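You operate a simulated robot arm through the tools that you are given. There is no shell and no other tool. Be economical: measure what you need, move in short steps, check, and stop when the job is done.

You are at the controls of a simulated two-armed robot. One attempt, no reset.

## Task
Shut the tow flap. Then put the clip tray on top of the drain pan. Then take the desk job card and put it on the white tank sheet. Then put the red lock tag on the top of the control desk. The order counts.

The check looks at the end state, three seconds after you hand in, the way a careful person would. Anything else that was tipped, shoved, dropped, spilled or broken makes it a failure. Flat cloth is picked up by pressing the open fingertips on it (5 to 10 N) and closing them slowly along it; thin cloth reads only 2 to 8 mm in the jaws.

## Robot
Two 7-joint arms with two-finger parallel grippers on one trunk, on a base that drives. Base frame: it is fixed to the floor where the robot stands at the start and does not move with it; the origin is under the middle of the robot, x ahead of it, y to its left, z up. Units: m, rad, N and s.
The left shoulder is at the start at [0.07, 0.177, 0.918], the right one opposite. With the tool pointing down near the work surface each hand reaches from about 0.1 to 0.68 m from the robot's upright axis, wherever it stands, measured 20 degrees to its own side. Places, roughly: clip tray [-1.25, 1, 0.5]; desk job card [-3.25, 0, 1]; drain pan (27x20x9 cm) [-1.6, 0.8, 0.4]; red lock tag [-3.25, -0.25, 0.75]; tank sheet [-1.5, 1, 0.5]; top of the control desk [-2.7, 0.2, 0.9]; tow flap [0.5, -0.2, 0.5]. Payload 3.43 kg a hand.
The tool frame of a hand sits at the grasp point between the pads (the TCP): z along the fingers, y along the line on which they close. The tips reach 0.03 m beyond it. The gripper opens to 0.094 m. The fingers are 0.028 m wide and 0.01 m thick; the gripper's body (0.05 by 0.096 m) begins 0.055 m behind the TCP.
Orientation is that of the tool frame in the base frame, as a unit quaternion [x, y, z, w]. With the fingers straight down and closing along the base's y, the tool's x points along the base's -x, its y along +y and its z along -z.

## Interface
- The arms move only by the tool play_rows. It takes "left_commands", "right_commands" or both (then of equal length, played together; a hand with none holds still); each is a list of rows, each a list of 6 numbers: the shift along the tool's x, y, z in mm, then the turn, a rotation vector about the tool's x, y, z in rad. In form: [[dx, dy, dz, rx, ry, rz], ...]. A call has 1 to 10 rows; each row shifts and turns the commanded pose from where the row before left it, along the tool's axes as they then stand. "left_gripper" and "right_gripper" are, for a hand that has rows, the finger opening in mm, from 0 to 94, set as the call begins (left out, the last holds). Rows are played at 5 a second. More than 0.05 m and 0.15 rad between two rows, or a gripper value outside its range, and nothing of the call is played. Where a pose cannot be reached the arm comes as near as it can. A force on the tool above 40 N (or 10 N above the force at the start of the call, whichever is more), or a blocked arm, ends the call early, and 0.2 s more pass. The fingers move at their own pace (about 0.153 m/s each) and stop on an object; they squeeze with about 41 N. The grip force told is the motor's: it shows also when the fingers shut on nothing. Time passes only in rows, and 0.2 s behind the last, so rows that do not move let the fingers close. The reply holds the time, the measured pose of the TCP, the force on the tool along the base axes, the opening and the grip force, in the units named above and with some noise, with the torque about the TCP (base axes, N m) and any sound that the robot's microphone picked up, and new pictures: "views" is both (left out), scene, wrist or none (wrist: the cameras of the hands that moved).
- Cameras (640 x 400 px; columns grow to the right, rows downward): "scene" is now at [0.1142, -0.0177, 1.2026]; the picture's right is [-0.24, -0.97, -0.00], its down [-0.84, 0.21, -0.49] and it looks along [0.48, -0.12, -0.87] (base axes); focal length 250 px, centre (320, 200). "left" rides on the left gripper at [0.076, -0.014, -0.102] in its tool frame; the picture's right is [0.18, 0.98, 0.00], its down [-0.75, 0.14, -0.64] and it looks along [-0.63, 0.12, 0.77] (tool axes); focal length 243 px, centre (320, 200). "right" rides on the right gripper at [0.076, 0.014, -0.102] in its tool frame; the picture's right is [-0.18, 0.98, 0.00], its down [-0.75, -0.14, -0.64] and it looks along [-0.63, -0.12, 0.77] (tool axes); focal length 243 px, centre (320, 200).
- lift_body(by): slides the trunk up (or, below 0, down) by that many m; the arms and the scene camera ride with it, the base frame stays. It gives what a move gives, with no picture.
- roll_base(legs): drives the robot by 1 to 6 legs, each [ahead, turn to the left] in m and rad, along the robot's own axes; the way and the turn of a leg run together, so that a leg with both is an arc; at most 1.5 m and 3.142 rad a leg. The arms and the cameras ride along, it lands a little off, and it stops where it bumps. It gives what a move gives, and a new picture of the scene camera.
- turn_head(pan, tilt): turns the head with the scene camera to pan (to the left, within 1.501 rad either way) and tilt (down, from -0.506 to 1.204), counted from straight ahead of the robot. It gives what a move gives, and a new picture of the scene camera.
- locate(camera, pixels): for up to 12 pixels [column, row] of the newest picture of that camera ("zoom" is the newest enlarged one), the place [x, y, z] in the base frame of the surface seen there, good to about 0.003 m. No time passes.
- inspect(camera, box): a new picture of the part [left, top, right, bottom] of that camera's present view, enlarged. No time passes.
- job_done(): hands the job in; it is judged then, once.

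Work in short steps. Measure before you move; look again where a grasp or a placing could have gone wrong, and mend it. You have 110 turns and 260 pictures in all, those below and enlarged ones among them. Open the grippers and draw the arms clear of the work before you hand the job in, unless the task says otherwise; then end with one line.

The tools are called after "Emit:" as name(argument=value, ...) on one line, values as JSON. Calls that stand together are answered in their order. play_rows: Moves the arms, as the interface text tells. Its arguments: {"type":"object","properties":{"left_commands":{"type":"array","items":{"type":"array","items":{"type":"number"}}},"left_gripper":{"type":"number"},"right_commands":{"type":"array","items":{"type":"array","items":{"type":"number"}}},"right_gripper":{"type":"number"},"views":{"type":"string","enum":["both","scene","wrist","none"]}},"required":[]} The other tools are called the same way: lift_body (by) slides the trunk up or down; roll_base (legs) drives the base; turn_head (pan, tilt) turns the head that bears the scene camera; locate (camera, pixels) gives the place of the surface under pixels of a picture; inspect (camera, box) takes an enlarged picture of a part of a camera's view; job_done () hands the job in.

At the start:

```text
t: 0.0
left_tcp_pos: [0.4898, 0.0484, 0.6931]
left_orientation: [0.001, 1.0, 0.0, -0.001]
left_contact_force: [-0.1, 0.4, 0.6]
left_torque: [-0.01, -0.03, -0.01]
left_opening: 0.0939
left_gripper_force: 0.1
right_tcp_pos: [0.3096, -0.2893, 0.6544]
right_orientation: [0.0, 1.0, 0.0, 0.0]
right_contact_force: [-0.1, 0.3, -0.2]
right_torque: [-0.01, 0.02, -0.02]
right_opening: 0.0943
right_gripper_force: 0.0
trunk travel left (down, up): [-0.499, 0.341]
robot x, y, heading: [-0.0015, 0.0039, 0.001]
head pan, tilt: [-0.248, 1.056]
```

scene: 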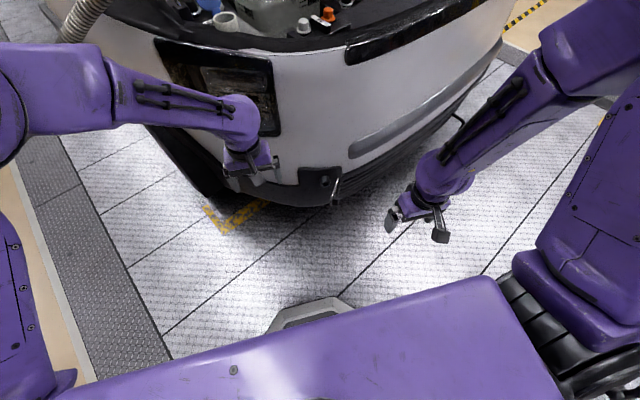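
right: 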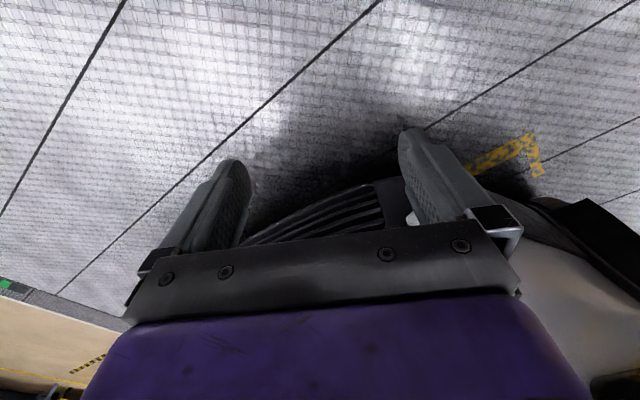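
left: 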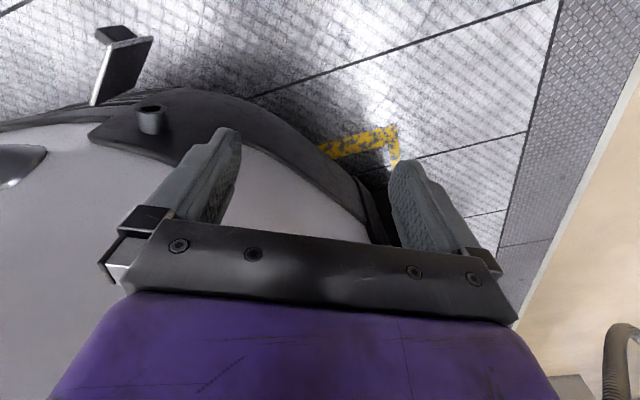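

The tow flap seems to be near scene pixel (320,185). I enlarge that region and measure it.

Emit:
inspect(camera="scene", box=[240, 120, 400, 220])

Emit:
inspect(camera="left", box=[60, 0, 300, 150])

Emit:
locate(camera="scene", pixels=[[305, 175], [320, 175], [335, 175], [335, 190], [332, 203], [310, 190], [300, 200], [345, 172], [320, 205], [360, 190]])

Emit:
locate(camera="left", pixels=[[100, 40], [150, 40], [120, 70], [95, 102], [150, 120], [150, 107], [110, 130], [180, 150], [250, 110], [105, 32]])

```text
4.00 times, centred on (320, 170) of scene
```

zoom: 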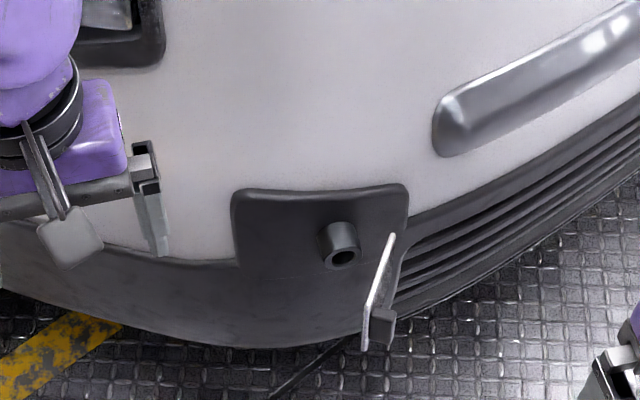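

```text
2.67 times, centred on (180, 75) of left
```

zoom: 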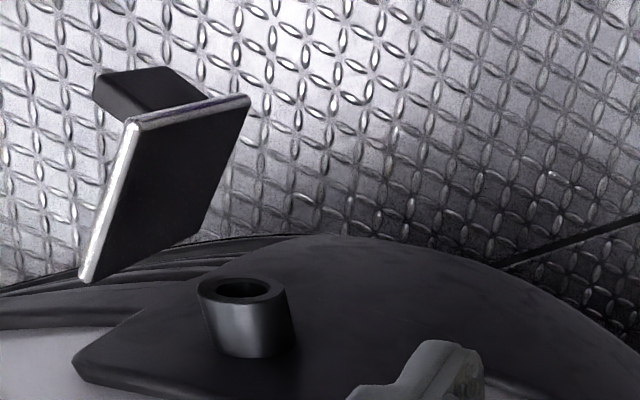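

```text
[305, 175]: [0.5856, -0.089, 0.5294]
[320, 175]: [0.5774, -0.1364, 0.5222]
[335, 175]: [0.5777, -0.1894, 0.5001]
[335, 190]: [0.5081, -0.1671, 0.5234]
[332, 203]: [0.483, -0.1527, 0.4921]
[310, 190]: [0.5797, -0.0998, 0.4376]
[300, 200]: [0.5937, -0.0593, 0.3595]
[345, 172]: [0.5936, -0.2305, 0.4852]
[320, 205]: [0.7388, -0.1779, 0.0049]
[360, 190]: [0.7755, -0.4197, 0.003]
```

```text
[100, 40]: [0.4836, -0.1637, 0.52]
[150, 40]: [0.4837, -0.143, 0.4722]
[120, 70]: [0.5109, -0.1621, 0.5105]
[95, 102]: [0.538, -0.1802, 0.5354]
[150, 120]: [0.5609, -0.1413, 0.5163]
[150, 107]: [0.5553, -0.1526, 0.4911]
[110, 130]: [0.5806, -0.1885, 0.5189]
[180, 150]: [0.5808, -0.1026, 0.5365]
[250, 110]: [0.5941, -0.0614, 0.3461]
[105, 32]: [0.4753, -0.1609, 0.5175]
```

The flap is a plate hinged at about (0.545,-0.185), free edge out at (0.475,-0.16), z≈0.47–0.535; it swings toward +y/+x to cover the tow eye. I check the shell above it for clearance.

Emit:
locate(camera="scene", pixels=[[310, 165], [310, 145], [310, 120], [310, 90], [340, 150], [340, 120], [340, 90], [360, 140], [400, 130], [420, 150], [331, 200], [337, 180]])

Emit:
play_rows(right_commands=[[-20, 0, 0, 0, 0, 0]], right_gripper=0, left_commands=[[40, 40, 0, 0, 0, 0]], views="scene")

```text
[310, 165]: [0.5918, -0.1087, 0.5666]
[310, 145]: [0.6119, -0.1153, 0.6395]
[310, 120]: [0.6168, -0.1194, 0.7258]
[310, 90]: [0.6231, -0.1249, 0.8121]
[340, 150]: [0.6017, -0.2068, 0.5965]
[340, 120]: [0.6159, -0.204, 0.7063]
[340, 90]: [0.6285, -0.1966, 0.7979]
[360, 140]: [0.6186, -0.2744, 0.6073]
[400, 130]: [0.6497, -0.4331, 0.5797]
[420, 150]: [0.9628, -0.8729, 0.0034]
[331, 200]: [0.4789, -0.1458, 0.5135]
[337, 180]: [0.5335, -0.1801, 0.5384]
```

```text
refused: row 1 steps farther than a row can; nothing moved
```

The shell leans away above the flap, so a downward closed finger fits. I close the right fingers, lower to z≈0.505 and go to x≈0.495, y≈-0.25, and move the left hand away a bit.

Emit:
play_rows(right_commands=[[0, 0, 40, 0, 0, 0], [0, 0, 40, 0, 0, 0], [0, 0, 40, 0, 0, 0], [0, 0, 30, 0, 0, 0], [-40, 0, 0, 0, 0, 0], [-40, 0, 0, 0, 0, 0], [-40, 0, 0, 0, 0, 0], [-40, 0, 0, 0, 0, 0], [-25, 20, 0, 0, 0, 0]], right_gripper=0, left_commands=[[30, 20, 0, 0, 0, 0], [30, 20, 0, 0, 0, 0], [30, 20, 0, 0, 0, 0], [30, 20, 0, 0, 0, 0], [0, 0, 0, 0, 0, 0], [0, 0, 0, 0, 0, 0], [0, 0, 0, 0, 0, 0], [0, 0, 0, 0, 0, 0], [0, 0, 0, 0, 0, 0]])

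```text
t: 2.0
left_tcp_pos: [0.3698, 0.1304, 0.6913]
left_orientation: [0.0, 1.0, 0.0, 0.001]
left_contact_force: [-0.9, 0.2, -0.7]
left_torque: [-0.01, 0.0, 0.01]
left_opening: 0.0945
left_gripper_force: 0.1
right_tcp_pos: [0.4969, -0.2714, 0.5024]
right_orientation: [0.0, 1.0, 0.0, 0.0]
right_contact_force: [1.1, -0.1, -1.3]
right_torque: [-0.03, 0.01, 0.01]
right_opening: 0.0002
right_gripper_force: 33.1
trunk travel left (down, up): [-0.499, 0.341]
robot x, y, heading: [-0.0025, 0.0015, -0.004]
head pan, tilt: [-0.248, 1.056]
```

scene: 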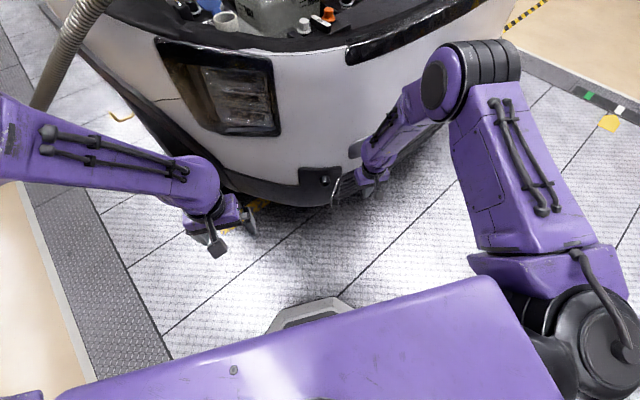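
right: 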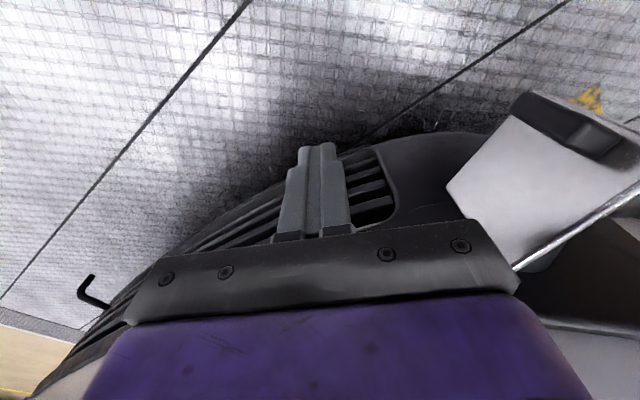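
left: 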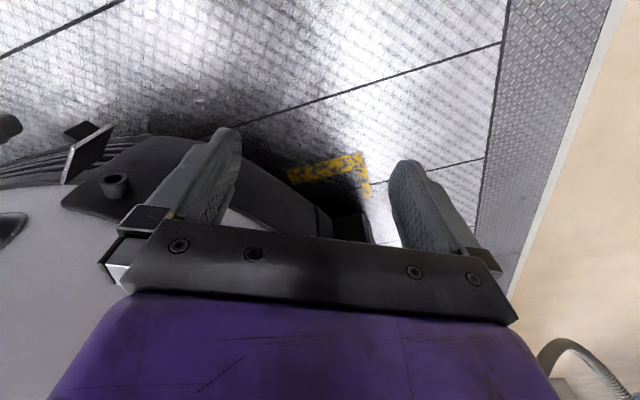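

The right camera shows the flap's outer face (centre ≈ (545,190)), left of the fingers in base terms. I sweep +y to about y=-0.13, pushing it around.

Emit:
play_rows(right_commands=[[0, 30, 0, 0, 0, 0], [0, 30, 0, 0, 0, 0], [0, 25, 0, 0, 0, 0], [0, 20, 0, 0, 0, 0], [0, 20, 0, 0, 0, 0], [0, 15, 0, 0, 0, 0]])

```text
t: 3.4
left_tcp_pos: [0.3689, 0.1291, 0.6926]
left_orientation: [0.0, 1.0, 0.0, 0.0]
left_contact_force: [-0.2, -0.8, -0.4]
left_torque: [0.03, 0.01, -0.05]
left_opening: 0.094
left_gripper_force: 0.0
right_tcp_pos: [0.4949, -0.1289, 0.5045]
right_orientation: [0.0, 1.0, -0.001, -0.001]
right_contact_force: [0.3, 0.9, 0.8]
right_torque: [0.02, -0.03, -0.03]
right_opening: 0.0
right_gripper_force: 33.0
trunk travel left (down, up): [-0.499, 0.341]
robot x, y, heading: [-0.0029, 0.0025, -0.002]
head pan, tilt: [-0.248, 1.056]
```

scene: 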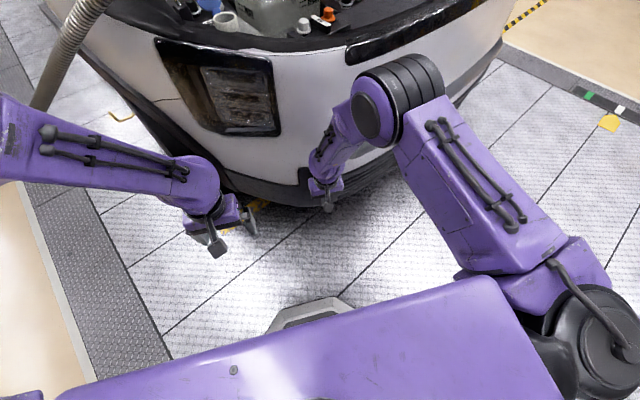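
right: 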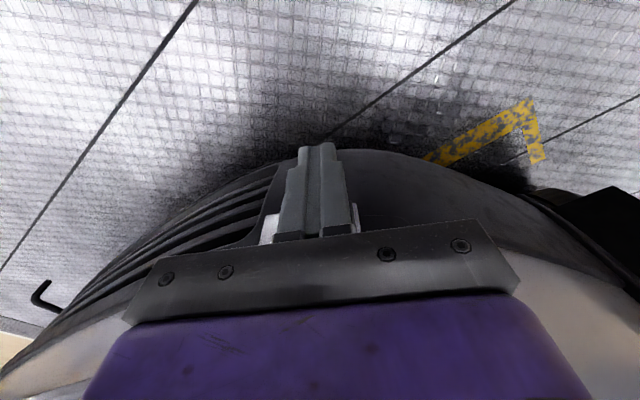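

The flap has moved behind the fingers (white bit at (268,225)). Now push +x in small steps until it stops.

Emit:
play_rows(right_commands=[[-10, 0, 0, 0, 0, 0], [-10, 0, 0, 0, 0, 0], [-10, 0, 0, 0, 0, 0], [-8, 0, 0, 0, 0, 0], [-5, 0, 0, 0, 0, 0]], views="none")

Emit:
inspect(camera="left", box=[0, 60, 240, 210])

```text
t: 4.2
left_tcp_pos: [0.3688, 0.1293, 0.6934]
left_orientation: [0.0, 1.0, 0.0, 0.0]
left_contact_force: [1.0, -0.5, 0.3]
left_torque: [-0.01, 0.04, 0.02]
left_opening: 0.0942
left_gripper_force: 0.1
right_tcp_pos: [0.5098, -0.1284, 0.5024]
right_orientation: [-0.003, 1.0, -0.001, -0.012]
right_contact_force: [-19.4, 0.5, 11.7]
right_torque: [0.1, -0.51, 0.16]
right_opening: 0.0
right_gripper_force: 32.7
trunk travel left (down, up): [-0.499, 0.341]
robot x, y, heading: [0.0042, -0.0011, -0.002]
head pan, tilt: [-0.248, 1.056]
stopped in row 3 (right hand): the force on the tool passed its limit (the readings are from after the stop); the commanded pose is now the measured one
```

```text
2.67 times, centred on (120, 135) of left
```

zoom: 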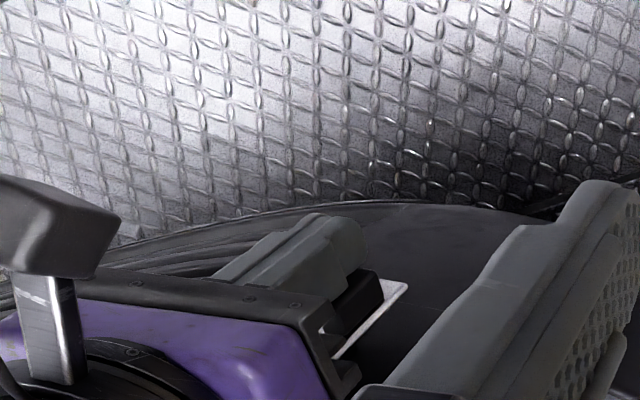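

The fingers hit firmly; the flap looks nearly in line with the body. I back off to look.

Emit:
play_rows(right_commands=[[30, 0, 0, 0, 0, 0], [30, -30, 0, 0, 0, 0], [20, -40, 0, 0, 0, 0], [0, -40, 0, 0, 0, 0]], views="none")

Emit:
inspect(camera="left", box=[0, 60, 240, 210])

Emit:
inspect(camera="scene", box=[240, 120, 400, 220])

```text
t: 5.2
left_tcp_pos: [0.3682, 0.1281, 0.6925]
left_orientation: [0.001, 1.0, 0.001, 0.0]
left_contact_force: [0.3, -0.2, 0.1]
left_torque: [0.0, -0.01, -0.03]
left_opening: 0.0941
left_gripper_force: 0.1
right_tcp_pos: [0.4305, -0.2432, 0.5021]
right_orientation: [-0.002, 1.0, 0.0, -0.009]
right_contact_force: [0.2, -0.3, 0.2]
right_torque: [0.0, -0.01, 0.01]
right_opening: 0.0
right_gripper_force: 33.0
trunk travel left (down, up): [-0.499, 0.341]
robot x, y, heading: [0.002, 0.003, -0.0]
head pan, tilt: [-0.248, 1.056]
```

```text
2.67 times, centred on (120, 135) of left
```

zoom: 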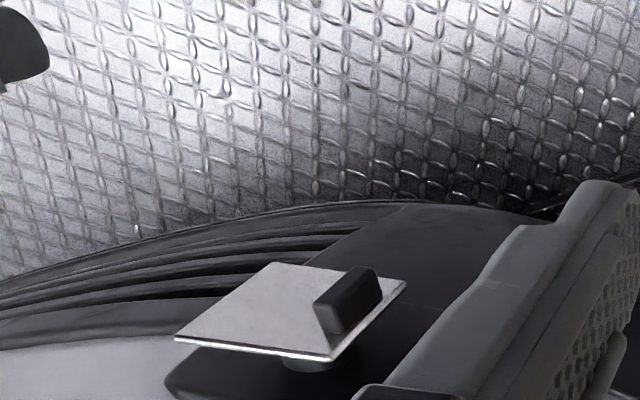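

```text
4.00 times, centred on (320, 170) of scene
```

zoom: 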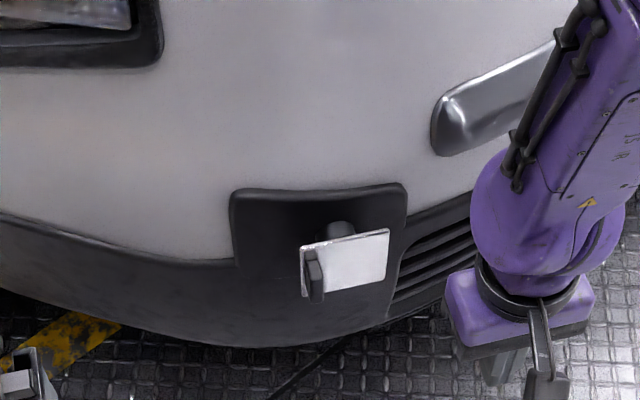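

The flap now covers the tow eye. I measure its plane to confirm it is fully shut.

Emit:
locate(camera="zoom", pixels=[[303, 255], [330, 255], [380, 240], [382, 272], [340, 283], [313, 265], [360, 260], [340, 228], [270, 260], [395, 290]])

Emit:
play_rows(right_commands=[[0, 0, 0, 0, 0, 0]], views="wrist")

```text
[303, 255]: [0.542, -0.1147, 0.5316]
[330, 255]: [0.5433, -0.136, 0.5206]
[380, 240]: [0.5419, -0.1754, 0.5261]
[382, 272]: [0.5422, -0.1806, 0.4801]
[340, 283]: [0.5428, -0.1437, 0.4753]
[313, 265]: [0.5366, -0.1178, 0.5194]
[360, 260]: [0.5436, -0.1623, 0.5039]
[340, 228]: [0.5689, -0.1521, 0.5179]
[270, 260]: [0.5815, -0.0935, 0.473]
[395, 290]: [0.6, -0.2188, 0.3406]
```

```text
t: 5.6
left_tcp_pos: [0.3689, 0.1286, 0.6932]
left_orientation: [0.001, 1.0, -0.001, 0.0]
left_contact_force: [0.4, 0.3, -1.0]
left_torque: [0.0, 0.02, 0.0]
left_opening: 0.0938
left_gripper_force: 0.1
right_tcp_pos: [0.4305, -0.2409, 0.5027]
right_orientation: [-0.002, 1.0, -0.001, -0.009]
right_contact_force: [0.0, 0.9, -0.4]
right_torque: [0.0, 0.01, 0.02]
right_opening: 0.0
right_gripper_force: 33.0
trunk travel left (down, up): [-0.499, 0.341]
robot x, y, heading: [-0.0009, 0.0008, 0.003]
head pan, tilt: [-0.248, 1.056]
```

right: 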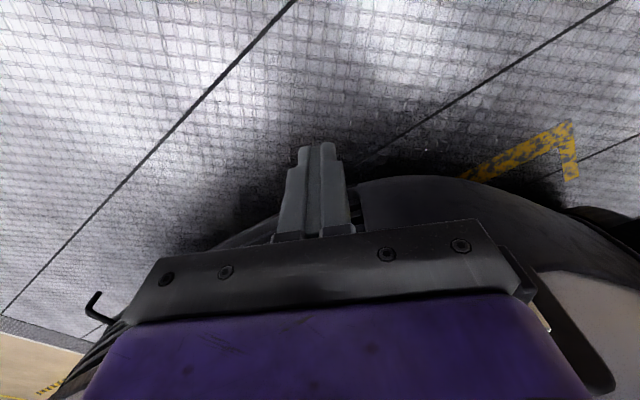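

The flap lies flat at x≈0.542 throughout: shut. I retract both hands, then back off and turn to see the next site.

Emit:
play_rows(right_commands=[[40, 0, 0, 0, 0, 0], [40, 0, 0, 0, 0, 0], [40, 0, -40, 0, 0, 0], [30, 0, -40, 0, 0, 0], [0, 0, -40, 0, 0, 0], [0, 0, -40, 0, 0, 0]], right_gripper=94, left_commands=[[40, 0, 0, 0, 0, 0], [40, 20, 0, 0, 0, 0], [0, 40, 0, 0, 0, 0], [0, 40, 0, 0, 0, 0], [0, 0, 0, 0, 0, 0], [0, 0, 0, 0, 0, 0]], views="none")

Emit:
roll_base(legs=[[-0.3, 0]])

Emit:
turn_head(pan=1.5, tilt=0.4)

```text
refused: row 3 steps farther than a row can; nothing moved
```

```text
t: 7.7
left_tcp_pos: [0.0584, 0.129, 0.6927]
left_orientation: [0.002, 1.0, 0.001, 0.001]
left_contact_force: [-0.1, -0.6, -0.5]
left_torque: [0.02, 0.02, 0.01]
left_opening: 0.0941
left_gripper_force: 0.1
right_tcp_pos: [0.1187, -0.2417, 0.504]
right_orientation: [-0.001, 1.0, 0.0, -0.009]
right_contact_force: [0.2, -0.5, 0.3]
right_torque: [-0.02, -0.04, 0.0]
right_opening: 0.0
right_gripper_force: 32.8
trunk travel left (down, up): [-0.499, 0.341]
robot x, y, heading: [-0.3098, 0.0037, -0.002]
head pan, tilt: [-0.248, 1.056]
```

scene: 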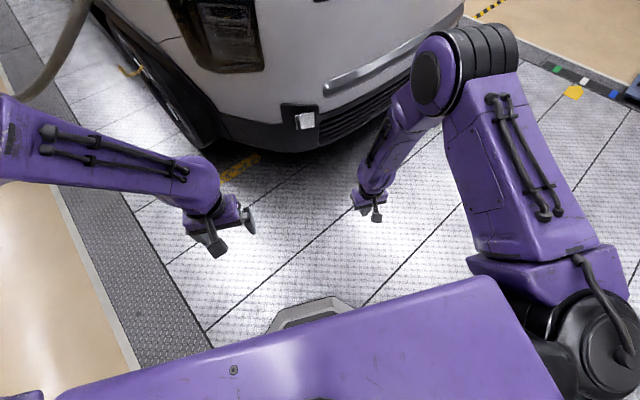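

```text
t: 9.4
left_tcp_pos: [0.0589, 0.1278, 0.6921]
left_orientation: [0.002, 1.0, 0.0, 0.0]
left_contact_force: [0.7, 0.6, 0.9]
left_torque: [0.0, 0.06, -0.01]
left_opening: 0.094
left_gripper_force: 0.0
right_tcp_pos: [0.1195, -0.2419, 0.503]
right_orientation: [-0.001, 1.0, 0.0, -0.008]
right_contact_force: [-0.4, 0.2, -0.3]
right_torque: [0.01, 0.0, 0.01]
right_opening: 0.0
right_gripper_force: 33.0
trunk travel left (down, up): [-0.499, 0.341]
robot x, y, heading: [-0.314, 0.0041, -0.005]
head pan, tilt: [1.499, 0.4]
```

scene: 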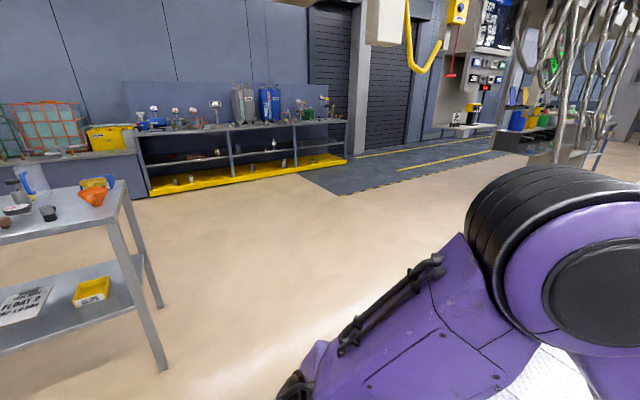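

To the left is a two-tier bench; the lower shelf holds a yellow tray (92,290) and a white sheet. I retract the arms and measure the bench.

Emit:
locate(camera="scene", pixels=[[92, 290], [75, 300], [108, 295], [25, 305], [163, 368], [130, 180], [110, 200], [140, 295], [30, 350], [60, 215], [95, 195], [150, 180]])

Emit:
play_rows(right_commands=[[30, 0, -30, 0, 0, 0], [0, 0, -40, 0, 0, 0], [0, 0, -40, 0, 0, 0], [0, 0, -40, 0, 0, 0], [0, 0, -40, 0, 0, 0], [30, 0, 0, 0, 0, 0], [30, 0, 0, 0, 0, 0]], right_gripper=94, left_commands=[[30, 20, 0, 0, 0, 0], [30, 20, 0, 0, 0, 0], [0, 40, 0, 0, 0, 0], [0, 0, 0, 0, 0, 0], [0, 0, 0, 0, 0, 0], [0, 0, 0, 0, 0, 0], [0, 0, 0, 0, 0, 0]], views="none")

Emit:
roll_base(legs=[[0, 1.57]])

Emit:
turn_head(pan=0.6, tilt=0.45)

```text
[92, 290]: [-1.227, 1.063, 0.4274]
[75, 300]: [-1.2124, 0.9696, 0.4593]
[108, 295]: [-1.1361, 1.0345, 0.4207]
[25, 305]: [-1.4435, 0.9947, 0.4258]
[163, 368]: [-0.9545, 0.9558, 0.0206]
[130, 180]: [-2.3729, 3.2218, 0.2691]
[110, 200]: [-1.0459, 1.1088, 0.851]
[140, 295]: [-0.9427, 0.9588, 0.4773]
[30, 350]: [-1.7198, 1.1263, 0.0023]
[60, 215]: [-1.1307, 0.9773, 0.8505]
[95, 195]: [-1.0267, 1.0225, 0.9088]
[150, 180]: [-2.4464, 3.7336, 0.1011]
```

```text
t: 11.0
left_tcp_pos: [0.0072, 0.2103, 0.6915]
left_orientation: [0.002, 1.0, 0.0, 0.0]
left_contact_force: [0.1, 0.2, 0.4]
left_torque: [0.02, 0.01, -0.03]
left_opening: 0.0941
left_gripper_force: 0.1
left hand out of reach, approached as far as the arm can: row 3
right_tcp_pos: [0.0292, -0.2416, 0.6955]
right_orientation: [-0.001, 1.0, -0.001, -0.009]
right_contact_force: [0.4, -0.7, 0.2]
right_torque: [-0.01, -0.01, 0.03]
right_opening: 0.0942
right_gripper_force: 0.1
trunk travel left (down, up): [-0.499, 0.341]
robot x, y, heading: [-0.3125, 0.0026, -0.0]
head pan, tilt: [1.499, 0.4]
```

```text
t: 15.3
left_tcp_pos: [-0.5205, 0.3197, 0.6901]
left_orientation: [0.708, -0.706, 0.001, 0.0]
left_contact_force: [-0.4, 0.1, -0.2]
left_torque: [0.02, 0.02, 0.0]
left_opening: 0.0939
left_gripper_force: 0.0
right_tcp_pos: [-0.0686, 0.3431, 0.6955]
right_orientation: [0.709, -0.705, 0.006, 0.006]
right_contact_force: [0.0, -0.1, -0.3]
right_torque: [0.03, 0.01, 0.02]
right_opening: 0.0936
right_gripper_force: 0.1
trunk travel left (down, up): [-0.499, 0.341]
robot x, y, heading: [-0.3092, 0.004, 1.572]
head pan, tilt: [1.499, 0.4]
```

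scene: 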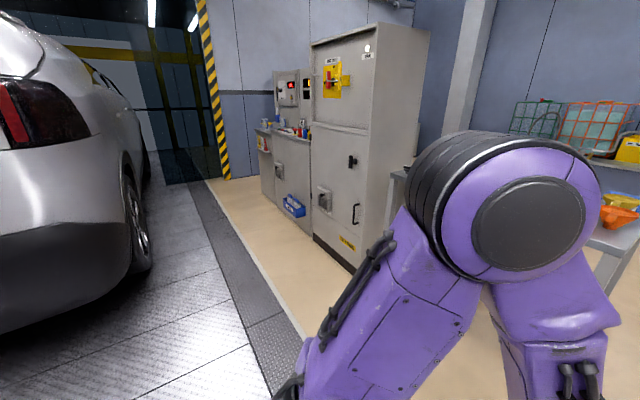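

```text
t: 16.5
left_tcp_pos: [-0.5193, 0.3171, 0.6906]
left_orientation: [0.708, -0.707, 0.001, 0.0]
left_contact_force: [0.5, 0.5, 0.0]
left_torque: [0.02, -0.03, -0.01]
left_opening: 0.0939
left_gripper_force: 0.1
right_tcp_pos: [-0.0697, 0.3425, 0.6949]
right_orientation: [0.709, -0.705, 0.006, 0.006]
right_contact_force: [0.4, 0.7, -0.3]
right_torque: [-0.05, 0.01, 0.01]
right_opening: 0.0938
right_gripper_force: 0.1
trunk travel left (down, up): [-0.499, 0.341]
robot x, y, heading: [-0.3081, -0.0013, 1.572]
head pan, tilt: [0.6, 0.45]
```

scene: 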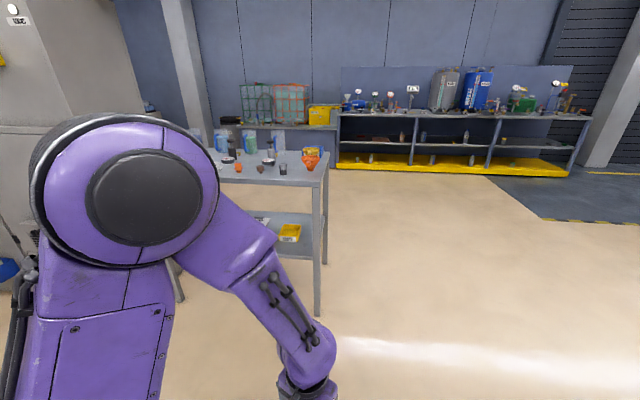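

The bench stands at x≈-0.95…-2, front edge y≈0.94; lower shelf z≈0.42, top ≈0.85. I drive to about (-1.38, 0.2) facing it.

Emit:
roll_base(legs=[[0, 1.38], [1.09, 0], [0, -1.38]])

Emit:
turn_head(pan=0.0, tilt=0.6)

```text
t: 25.1
left_tcp_pos: [-1.705, 0.1289, 0.6905]
left_orientation: [0.992, -0.125, 0.001, -0.001]
left_contact_force: [0.2, -0.2, -0.4]
left_torque: [-0.02, -0.01, -0.02]
left_opening: 0.0938
left_gripper_force: 0.0
right_tcp_pos: [-1.6137, 0.5675, 0.6947]
right_orientation: [0.993, -0.12, 0.014, 0.001]
right_contact_force: [-0.6, -0.8, 0.5]
right_torque: [0.04, 0.0, -0.02]
right_opening: 0.0939
right_gripper_force: 0.0
trunk travel left (down, up): [-0.499, 0.341]
robot x, y, heading: [-1.3485, 0.254, 2.892]
head pan, tilt: [0.6, 0.45]
stopped in leg 2: the robot was blocked; the commanded pose is now the measured one
```

scene: 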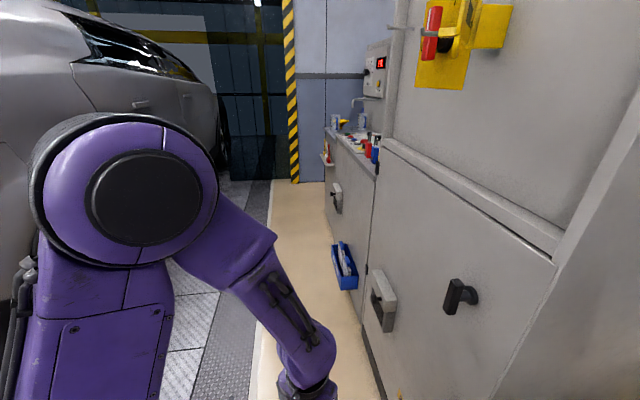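

```text
t: 26.1
left_tcp_pos: [-1.7058, 0.1285, 0.6897]
left_orientation: [0.992, -0.125, 0.0, 0.0]
left_contact_force: [0.0, 0.0, 0.0]
left_torque: [0.03, -0.03, -0.02]
left_opening: 0.0938
left_gripper_force: 0.0
right_tcp_pos: [-1.6133, 0.5683, 0.695]
right_orientation: [0.993, -0.121, 0.014, 0.001]
right_contact_force: [-0.3, -0.4, -0.6]
right_torque: [0.0, -0.05, -0.02]
right_opening: 0.094
right_gripper_force: 0.0
trunk travel left (down, up): [-0.499, 0.341]
robot x, y, heading: [-1.3446, 0.2519, 2.89]
head pan, tilt: [0.0, 0.6]
```

scene: 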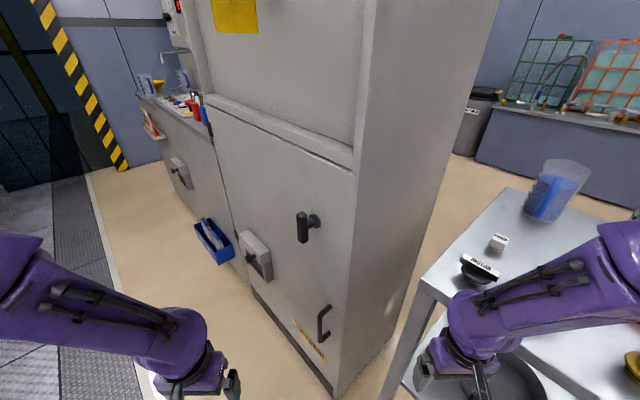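

The drive was blocked at (-1.345,0.25). I measure the cabinet corner and the bench around to see what it bumped.

Emit:
locate(camera="scene", pixels=[[337, 395], [255, 290], [350, 200], [430, 285], [400, 360], [510, 195], [510, 380], [540, 395], [480, 270], [600, 370], [325, 320], [460, 310]])

Emit:
turn_head(pan=-0.3, tilt=1.15)

```text
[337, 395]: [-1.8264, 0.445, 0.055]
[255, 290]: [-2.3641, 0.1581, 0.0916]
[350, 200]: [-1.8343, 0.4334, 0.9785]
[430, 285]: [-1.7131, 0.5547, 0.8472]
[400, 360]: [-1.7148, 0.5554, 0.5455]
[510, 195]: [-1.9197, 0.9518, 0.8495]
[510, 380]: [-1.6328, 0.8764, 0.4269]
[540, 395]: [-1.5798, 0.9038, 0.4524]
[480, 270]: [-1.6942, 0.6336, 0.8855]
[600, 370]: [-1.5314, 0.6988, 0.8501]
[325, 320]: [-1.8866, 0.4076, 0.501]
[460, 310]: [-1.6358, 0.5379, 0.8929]
```

```text
t: 27.1
left_tcp_pos: [-1.705, 0.1285, 0.6919]
left_orientation: [0.992, -0.125, 0.0, -0.001]
left_contact_force: [0.0, 0.4, 0.3]
left_torque: [-0.01, 0.01, -0.02]
left_opening: 0.0941
left_gripper_force: 0.1
right_tcp_pos: [-1.6138, 0.5696, 0.6931]
right_orientation: [0.992, -0.121, 0.014, 0.001]
right_contact_force: [0.1, 0.5, 0.4]
right_torque: [-0.03, -0.03, 0.01]
right_opening: 0.0941
right_gripper_force: 0.0
trunk travel left (down, up): [-0.499, 0.341]
robot x, y, heading: [-1.3441, 0.2555, 2.883]
head pan, tilt: [-0.3, 1.15]
```

scene: 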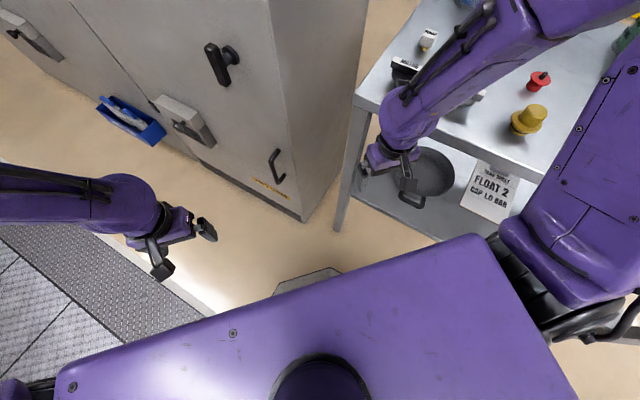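

The bench is turned about 28°: its front edge runs along (0.885,0.466) from corner (-1.71,0.555). I back away, then turn to face it squarely (heading 2.055), staying back.

Emit:
roll_base(legs=[[-0.3, 0], [0, -0.83]])

Emit:
turn_head(pan=0.0, tilt=0.7)

```text
t: 31.3
left_tcp_pos: [-1.3865, 0.3582, 0.6907]
left_orientation: [0.859, -0.512, 0.0, 0.0]
left_contact_force: [-0.1, -0.4, 0.2]
left_torque: [0.0, 0.03, -0.03]
left_opening: 0.0944
left_gripper_force: 0.1
right_tcp_pos: [-0.9988, 0.5884, 0.6949]
right_orientation: [0.86, -0.51, 0.011, 0.007]
right_contact_force: [-0.4, -0.1, -0.7]
right_torque: [0.02, 0.01, -0.02]
right_opening: 0.0941
right_gripper_force: 0.1
trunk travel left (down, up): [-0.499, 0.341]
robot x, y, heading: [-1.0534, 0.1769, 2.066]
head pan, tilt: [-0.3, 1.15]
```

scene: 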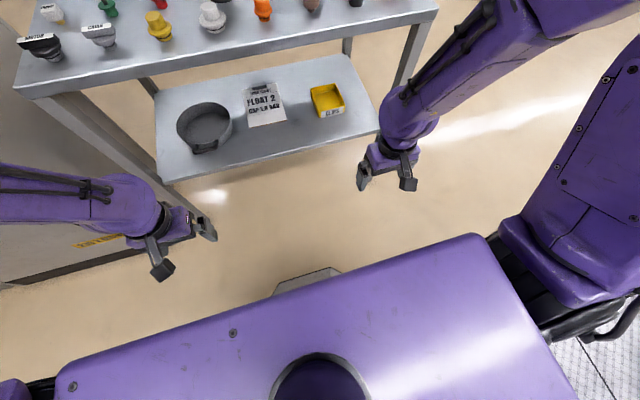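

```text
t: 32.2
left_tcp_pos: [-1.3863, 0.3595, 0.6907]
left_orientation: [0.859, -0.512, -0.001, 0.0]
left_contact_force: [0.4, 0.1, 0.0]
left_torque: [0.02, 0.02, 0.01]
left_opening: 0.0939
left_gripper_force: 0.1
right_tcp_pos: [-0.9993, 0.5899, 0.6937]
right_orientation: [0.861, -0.509, 0.012, 0.007]
right_contact_force: [-0.6, 0.0, 0.3]
right_torque: [0.02, 0.01, 0.0]
right_opening: 0.0939
right_gripper_force: 0.1
trunk travel left (down, up): [-0.499, 0.341]
robot x, y, heading: [-1.0526, 0.1736, 2.067]
head pan, tilt: [0.0, 0.7]
```

scene: 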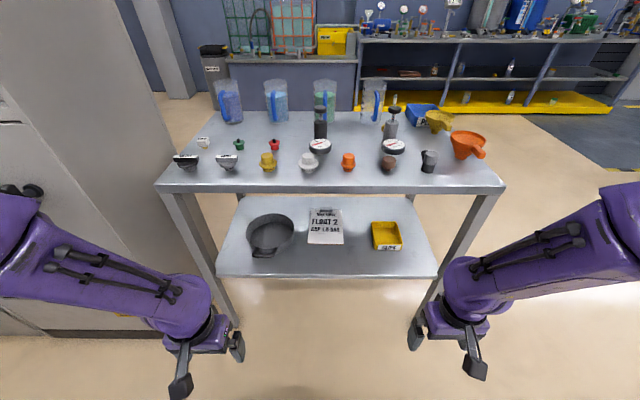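

A clear view: pan (270,235), sheet (325,225), tray (386,235). I enlarge and measure the lower shelf.

Emit:
inspect(camera="scene", box=[210, 185, 450, 335])

Emit:
locate(camera="scene", pixels=[[373, 227], [377, 250], [401, 249], [397, 226], [387, 237], [246, 230], [293, 225], [270, 214], [263, 255], [270, 240], [220, 274], [435, 275]])

Emit:
locate(camera="scene", pixels=[[310, 242], [342, 244], [340, 210], [312, 210], [160, 182], [500, 185], [180, 192], [170, 225], [480, 225], [220, 285], [240, 205], [408, 205]])

```text
2.67 times, centred on (330, 260) of scene
```

zoom: 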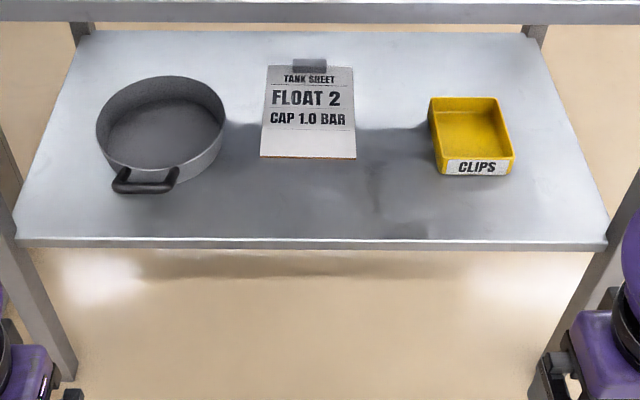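

```text
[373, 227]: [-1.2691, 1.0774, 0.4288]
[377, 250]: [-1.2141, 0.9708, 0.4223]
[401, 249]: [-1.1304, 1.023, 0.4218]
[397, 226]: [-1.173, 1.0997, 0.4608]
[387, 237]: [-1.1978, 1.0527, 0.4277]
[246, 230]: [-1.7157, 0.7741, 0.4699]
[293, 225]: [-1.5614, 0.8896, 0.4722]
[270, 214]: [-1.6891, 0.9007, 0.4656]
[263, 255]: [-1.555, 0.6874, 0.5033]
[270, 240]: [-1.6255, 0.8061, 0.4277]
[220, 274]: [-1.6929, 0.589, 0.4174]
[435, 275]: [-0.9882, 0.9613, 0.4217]
```

```text
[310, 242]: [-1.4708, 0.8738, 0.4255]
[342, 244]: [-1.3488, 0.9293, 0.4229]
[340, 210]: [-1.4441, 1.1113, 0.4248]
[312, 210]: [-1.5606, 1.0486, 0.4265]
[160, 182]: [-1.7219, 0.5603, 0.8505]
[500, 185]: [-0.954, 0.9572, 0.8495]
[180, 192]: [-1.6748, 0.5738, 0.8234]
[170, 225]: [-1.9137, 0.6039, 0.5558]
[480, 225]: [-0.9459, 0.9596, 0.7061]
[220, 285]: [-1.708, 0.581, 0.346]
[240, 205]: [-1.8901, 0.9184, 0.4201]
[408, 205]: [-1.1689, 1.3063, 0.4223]
```

I measure the tray's and pan's rims more finely in the enlarged picture.

Emit:
locate(camera="zoom", pixels=[[431, 99], [495, 99], [511, 157], [443, 160], [450, 174], [506, 174], [470, 125], [434, 130], [503, 125], [476, 160], [470, 157], [462, 99]])

Emit:
locate(camera="zoom", pixels=[[99, 125], [222, 122], [160, 77], [150, 172], [160, 170], [118, 180], [175, 182], [145, 188], [130, 120], [200, 110], [160, 145], [115, 160]])

```text
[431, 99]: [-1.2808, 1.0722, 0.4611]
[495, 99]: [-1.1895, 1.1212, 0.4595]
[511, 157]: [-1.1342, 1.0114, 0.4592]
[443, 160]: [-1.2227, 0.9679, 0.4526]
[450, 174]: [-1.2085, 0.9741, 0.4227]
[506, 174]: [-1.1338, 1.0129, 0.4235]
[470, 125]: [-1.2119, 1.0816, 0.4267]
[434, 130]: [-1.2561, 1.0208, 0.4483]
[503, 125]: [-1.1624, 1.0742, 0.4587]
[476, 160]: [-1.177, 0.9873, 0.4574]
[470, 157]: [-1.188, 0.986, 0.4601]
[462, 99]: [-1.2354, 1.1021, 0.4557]
```

```text
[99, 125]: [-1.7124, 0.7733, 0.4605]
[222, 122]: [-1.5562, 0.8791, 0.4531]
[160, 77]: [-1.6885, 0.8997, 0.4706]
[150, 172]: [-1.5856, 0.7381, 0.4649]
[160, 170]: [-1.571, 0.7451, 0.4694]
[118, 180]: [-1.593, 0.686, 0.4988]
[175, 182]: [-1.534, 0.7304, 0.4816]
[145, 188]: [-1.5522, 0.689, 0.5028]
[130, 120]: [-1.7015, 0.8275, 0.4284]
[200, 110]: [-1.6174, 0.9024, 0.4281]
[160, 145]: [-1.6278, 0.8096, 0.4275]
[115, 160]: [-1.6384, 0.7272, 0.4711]
```

Tray is about 10×12×4 cm, centred (-1.207,1.043); pan is a round open pan, centre ≈(-1.633,0.822), rim z≈0.472, floor 0.428 — the tray fits inside flat. I lower the trunk so the arms pass under the bench top, and raise the hands a bit.

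Emit:
lift_body(by=-0.27)

Emit:
play_rows(right_commands=[[0, 0, -30, 0, 0, 0], [0, 0, -30, 0, 0, 0], [0, 0, -30, 0, 0, 0], [0, 0, -30, 0, 0, 0]], left_commands=[[0, 0, -30, 0, 0, 0], [0, 0, -30, 0, 0, 0], [0, 0, -30, 0, 0, 0], [0, 0, -30, 0, 0, 0]], views="scene")

```text
t: 34.9
left_tcp_pos: [-1.3872, 0.3591, 0.4215]
left_orientation: [0.859, -0.512, 0.0, 0.0]
left_contact_force: [0.0, -0.3, 0.1]
left_torque: [-0.02, -0.01, 0.03]
left_opening: 0.094
left_gripper_force: 0.1
right_tcp_pos: [-0.9997, 0.5894, 0.4244]
right_orientation: [0.86, -0.51, 0.011, 0.007]
right_contact_force: [-0.1, 0.5, 1.2]
right_torque: [0.0, 0.01, -0.03]
right_opening: 0.0939
right_gripper_force: 0.0
trunk travel left (down, up): [-0.229, 0.611]
robot x, y, heading: [-1.0497, 0.1771, 2.066]
head pan, tilt: [0.0, 0.7]
```

```text
t: 35.9
left_tcp_pos: [-1.3742, 0.3544, 0.4581]
left_orientation: [0.854, -0.519, 0.033, 0.005]
left_contact_force: [-0.3, 0.0, 0.0]
left_torque: [-0.02, 0.01, 0.03]
left_opening: 0.0942
left_gripper_force: 0.0
left hand out of reach, approached as far as the arm can: row 2, 3, 4
right_tcp_pos: [-1.0006, 0.5906, 0.4631]
right_orientation: [0.86, -0.509, 0.012, 0.007]
right_contact_force: [0.4, 0.4, 0.6]
right_torque: [0.01, 0.03, 0.01]
right_opening: 0.0943
right_gripper_force: 0.1
right hand out of reach, approached as far as the arm can: row 2, 3, 4
trunk travel left (down, up): [-0.229, 0.611]
robot x, y, heading: [-1.0459, 0.1765, 2.062]
head pan, tilt: [0.0, 0.7]
```

scene: 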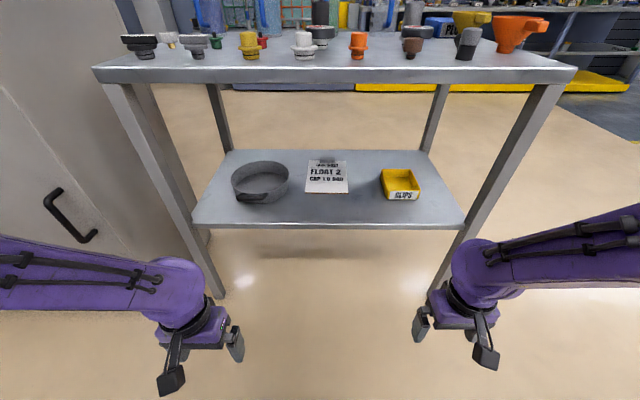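

Hands are near their folding limit. I extend both ahead so that they rise clear of shelf level.

Emit:
play_rows(right_commands=[[-30, 0, 0, 0, 0, 0], [-30, 0, 0, 0, 0, 0], [-30, 0, 0, 0, 0, 0], [-30, 0, 0, 0, 0, 0]], views="scene")

```text
t: 36.9
left_tcp_pos: [-1.3748, 0.3539, 0.459]
left_orientation: [0.855, -0.518, 0.034, 0.005]
left_contact_force: [0.1, -0.6, 1.0]
left_torque: [-0.03, -0.01, -0.03]
left_opening: 0.0938
left_gripper_force: 0.1
right_tcp_pos: [-1.0536, 0.6952, 0.4614]
right_orientation: [0.861, -0.509, 0.012, 0.007]
right_contact_force: [-0.4, 0.2, 1.1]
right_torque: [-0.02, -0.02, 0.02]
right_opening: 0.0941
right_gripper_force: 0.1
trunk travel left (down, up): [-0.229, 0.611]
robot x, y, heading: [-1.053, 0.176, 2.061]
head pan, tilt: [0.0, 0.7]
```

scene: 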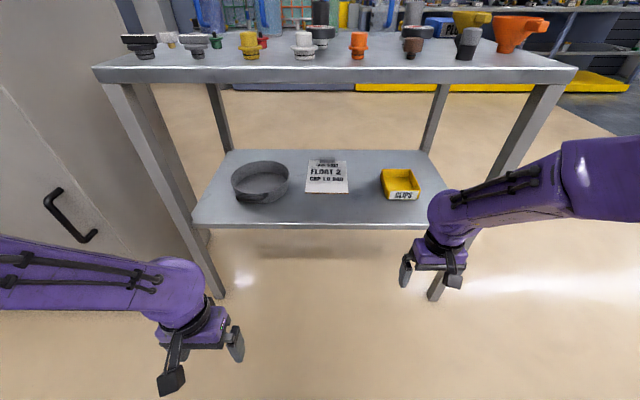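

I lift the right hand now and measure forearm height and lateral spread against the bench leg.

Emit:
play_rows(right_commands=[[0, 0, -40, 0, 0, 0], [0, 0, -40, 0, 0, 0]], views="scene")

Emit:
locate(camera="scene", pixels=[[590, 150], [620, 190], [520, 180], [470, 205], [440, 200], [530, 100], [455, 235]])

```text
t: 37.5
left_tcp_pos: [-1.3751, 0.3538, 0.459]
left_orientation: [0.854, -0.519, 0.034, 0.006]
left_contact_force: [-0.4, 0.1, -0.6]
left_torque: [-0.02, -0.01, 0.03]
left_opening: 0.0938
left_gripper_force: 0.1
right_tcp_pos: [-1.0527, 0.6966, 0.5418]
right_orientation: [0.86, -0.51, 0.012, 0.007]
right_contact_force: [0.1, -0.2, 0.8]
right_torque: [-0.01, 0.01, -0.03]
right_opening: 0.0941
right_gripper_force: 0.1
trunk travel left (down, up): [-0.229, 0.611]
robot x, y, heading: [-1.0491, 0.1792, 2.069]
head pan, tilt: [0.0, 0.7]
```

scene: 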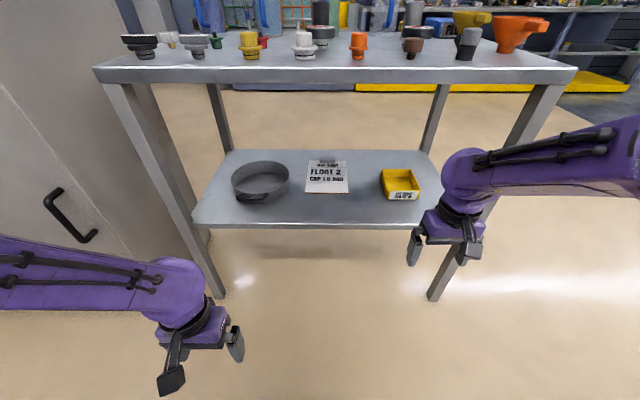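

```text
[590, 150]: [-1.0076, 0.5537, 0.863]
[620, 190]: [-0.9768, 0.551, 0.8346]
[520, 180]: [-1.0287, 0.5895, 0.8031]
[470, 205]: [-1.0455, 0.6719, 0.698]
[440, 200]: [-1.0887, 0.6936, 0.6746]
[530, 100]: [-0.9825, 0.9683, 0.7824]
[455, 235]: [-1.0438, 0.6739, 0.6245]
```

The forearm slopes down from a raised elbow (z≈0.86), so I'll pitch the fingers forward ~35° and lower the trunk further so the forearm slips under the bench top. First pitch the right hand while extending.

Emit:
play_rows(right_commands=[[-15, 0, 0, 0, -0.15, 0], [-15, 0, 0, 0, -0.15, 0], [-15, 0, 0, 0, -0.15, 0], [-15, 0, 0, 0, -0.15, 0]], views="none")

Emit:
lift_body(by=-0.09)

Emit:
turn_head(pan=-0.15, tilt=0.6)

```text
t: 38.5
left_tcp_pos: [-1.3751, 0.3533, 0.4579]
left_orientation: [0.854, -0.519, 0.033, 0.006]
left_contact_force: [-0.9, 0.3, -0.8]
left_torque: [0.02, 0.0, 0.02]
left_opening: 0.0942
left_gripper_force: 0.1
right_tcp_pos: [-1.0842, 0.747, 0.5534]
right_orientation: [0.826, -0.489, -0.242, -0.144]
right_contact_force: [-0.2, -1.0, 0.3]
right_torque: [0.01, -0.07, 0.01]
right_opening: 0.094
right_gripper_force: 0.1
trunk travel left (down, up): [-0.229, 0.611]
robot x, y, heading: [-1.0569, 0.1807, 2.067]
head pan, tilt: [0.0, 0.7]
```

```text
t: 39.8
left_tcp_pos: [-1.3757, 0.3545, 0.3678]
left_orientation: [0.854, -0.518, 0.034, 0.005]
left_contact_force: [0.0, 0.2, 0.3]
left_torque: [0.0, 0.01, 0.02]
left_opening: 0.094
left_gripper_force: 0.0
right_tcp_pos: [-1.0839, 0.7476, 0.4635]
right_orientation: [0.825, -0.489, -0.243, -0.143]
right_contact_force: [-0.9, 0.0, -0.3]
right_torque: [0.03, -0.05, -0.04]
right_opening: 0.0938
right_gripper_force: 0.1
trunk travel left (down, up): [-0.139, 0.701]
robot x, y, heading: [-1.0488, 0.1795, 2.064]
head pan, tilt: [0.0, 0.7]
```

```text
t: 40.5
left_tcp_pos: [-1.3744, 0.3552, 0.3676]
left_orientation: [0.854, -0.519, 0.033, 0.005]
left_contact_force: [0.3, 0.7, -1.1]
left_torque: [0.01, 0.01, 0.0]
left_opening: 0.0941
left_gripper_force: 0.1
right_tcp_pos: [-1.0835, 0.7463, 0.4625]
right_orientation: [0.825, -0.489, -0.244, -0.144]
right_contact_force: [0.0, 0.5, 0.7]
right_torque: [0.03, -0.02, 0.0]
right_opening: 0.0939
right_gripper_force: 0.2
trunk travel left (down, up): [-0.139, 0.701]
robot x, y, heading: [-1.0503, 0.1779, 2.062]
head pan, tilt: [-0.15, 0.6]
```

scene: 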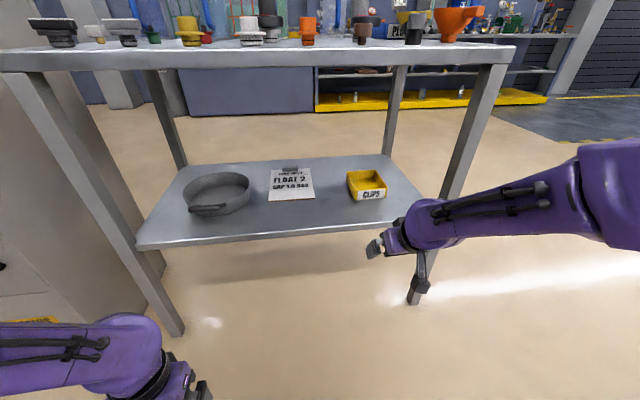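

Forearm now slopes low. I raise the right hand 8 cm, then drive 0.22 m ahead.

Emit:
play_rows(right_commands=[[-22.6, 0, -33, 0, 0, 0], [-22.6, 0, -33, 0, 0, 0]], views="none")

Emit:
roll_base(legs=[[0.22, -0.015]])

Emit:
locate(camera="scene", pixels=[[500, 150], [560, 150], [600, 130], [430, 190]])

```text
t: 41.1
left_tcp_pos: [-1.375, 0.3541, 0.3673]
left_orientation: [0.855, -0.518, 0.033, 0.005]
left_contact_force: [0.2, 0.2, 0.0]
left_torque: [0.02, -0.01, -0.02]
left_opening: 0.094
left_gripper_force: 0.1
right_tcp_pos: [-1.0834, 0.7482, 0.4624]
right_orientation: [0.825, -0.49, -0.243, -0.144]
right_contact_force: [-0.1, 0.4, -0.7]
right_torque: [0.03, 0.02, -0.04]
right_opening: 0.0938
right_gripper_force: 0.1
right hand out of reach, approached as far as the arm can: row 1, 2
trunk travel left (down, up): [-0.139, 0.701]
robot x, y, heading: [-1.0526, 0.1771, 2.067]
head pan, tilt: [-0.15, 0.6]
```

```text
t: 42.8
left_tcp_pos: [-1.4775, 0.553, 0.3683]
left_orientation: [0.851, -0.524, 0.034, 0.005]
left_contact_force: [-1.0, 0.4, 0.1]
left_torque: [0.03, 0.01, 0.02]
left_opening: 0.0941
left_gripper_force: 0.1
right_tcp_pos: [-1.1816, 0.9433, 0.4612]
right_orientation: [0.823, -0.493, -0.242, -0.145]
right_contact_force: [1.2, -0.1, -0.2]
right_torque: [0.0, 0.03, -0.01]
right_opening: 0.094
right_gripper_force: 0.1
trunk travel left (down, up): [-0.139, 0.701]
robot x, y, heading: [-1.1565, 0.3724, 2.055]
head pan, tilt: [-0.15, 0.6]
```

scene: 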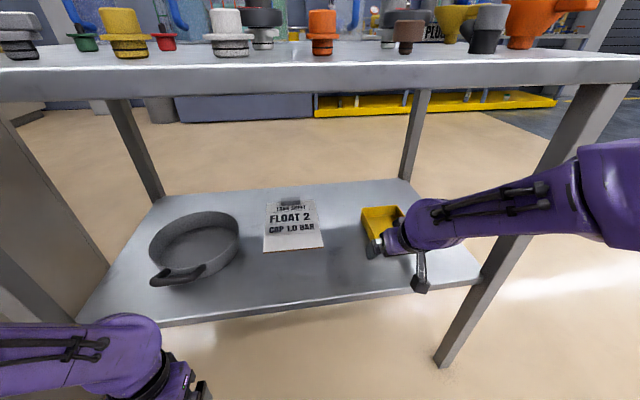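

```text
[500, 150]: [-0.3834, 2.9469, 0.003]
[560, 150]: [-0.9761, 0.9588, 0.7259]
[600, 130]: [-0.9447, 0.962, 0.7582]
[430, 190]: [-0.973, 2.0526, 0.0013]
```

The hand is just before the tray at n≈0.09 and low. I check the right wrist view and forearm heights.

Emit:
locate(camera="scene", pixels=[[460, 205], [520, 190], [560, 185], [585, 155], [625, 150], [375, 245], [420, 275], [600, 100]])

Emit:
play_rows(right_commands=[[0, 0, 0, 0, 0, 0]], views="wrist")

```text
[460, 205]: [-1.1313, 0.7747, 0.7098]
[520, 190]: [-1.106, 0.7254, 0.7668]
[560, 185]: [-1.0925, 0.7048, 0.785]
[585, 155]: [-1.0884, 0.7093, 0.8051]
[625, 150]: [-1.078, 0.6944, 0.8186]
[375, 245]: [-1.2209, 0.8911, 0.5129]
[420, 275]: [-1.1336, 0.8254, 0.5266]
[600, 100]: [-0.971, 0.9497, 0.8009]
```

```text
t: 43.2
left_tcp_pos: [-1.4771, 0.5528, 0.3681]
left_orientation: [0.851, -0.524, 0.033, 0.005]
left_contact_force: [-1.0, 0.1, -0.5]
left_torque: [0.03, -0.01, 0.02]
left_opening: 0.0938
left_gripper_force: 0.0
right_tcp_pos: [-1.1808, 0.9434, 0.4625]
right_orientation: [0.823, -0.494, -0.241, -0.145]
right_contact_force: [-0.4, -0.2, 0.6]
right_torque: [-0.03, 0.0, -0.03]
right_opening: 0.0941
right_gripper_force: 0.1
trunk travel left (down, up): [-0.139, 0.701]
robot x, y, heading: [-1.1575, 0.3727, 2.056]
head pan, tilt: [-0.15, 0.6]
```

right: 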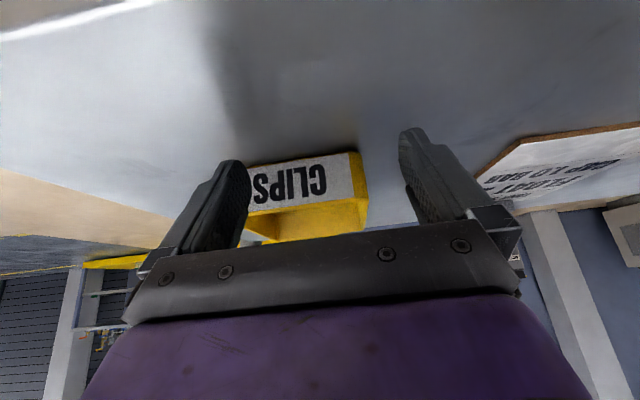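

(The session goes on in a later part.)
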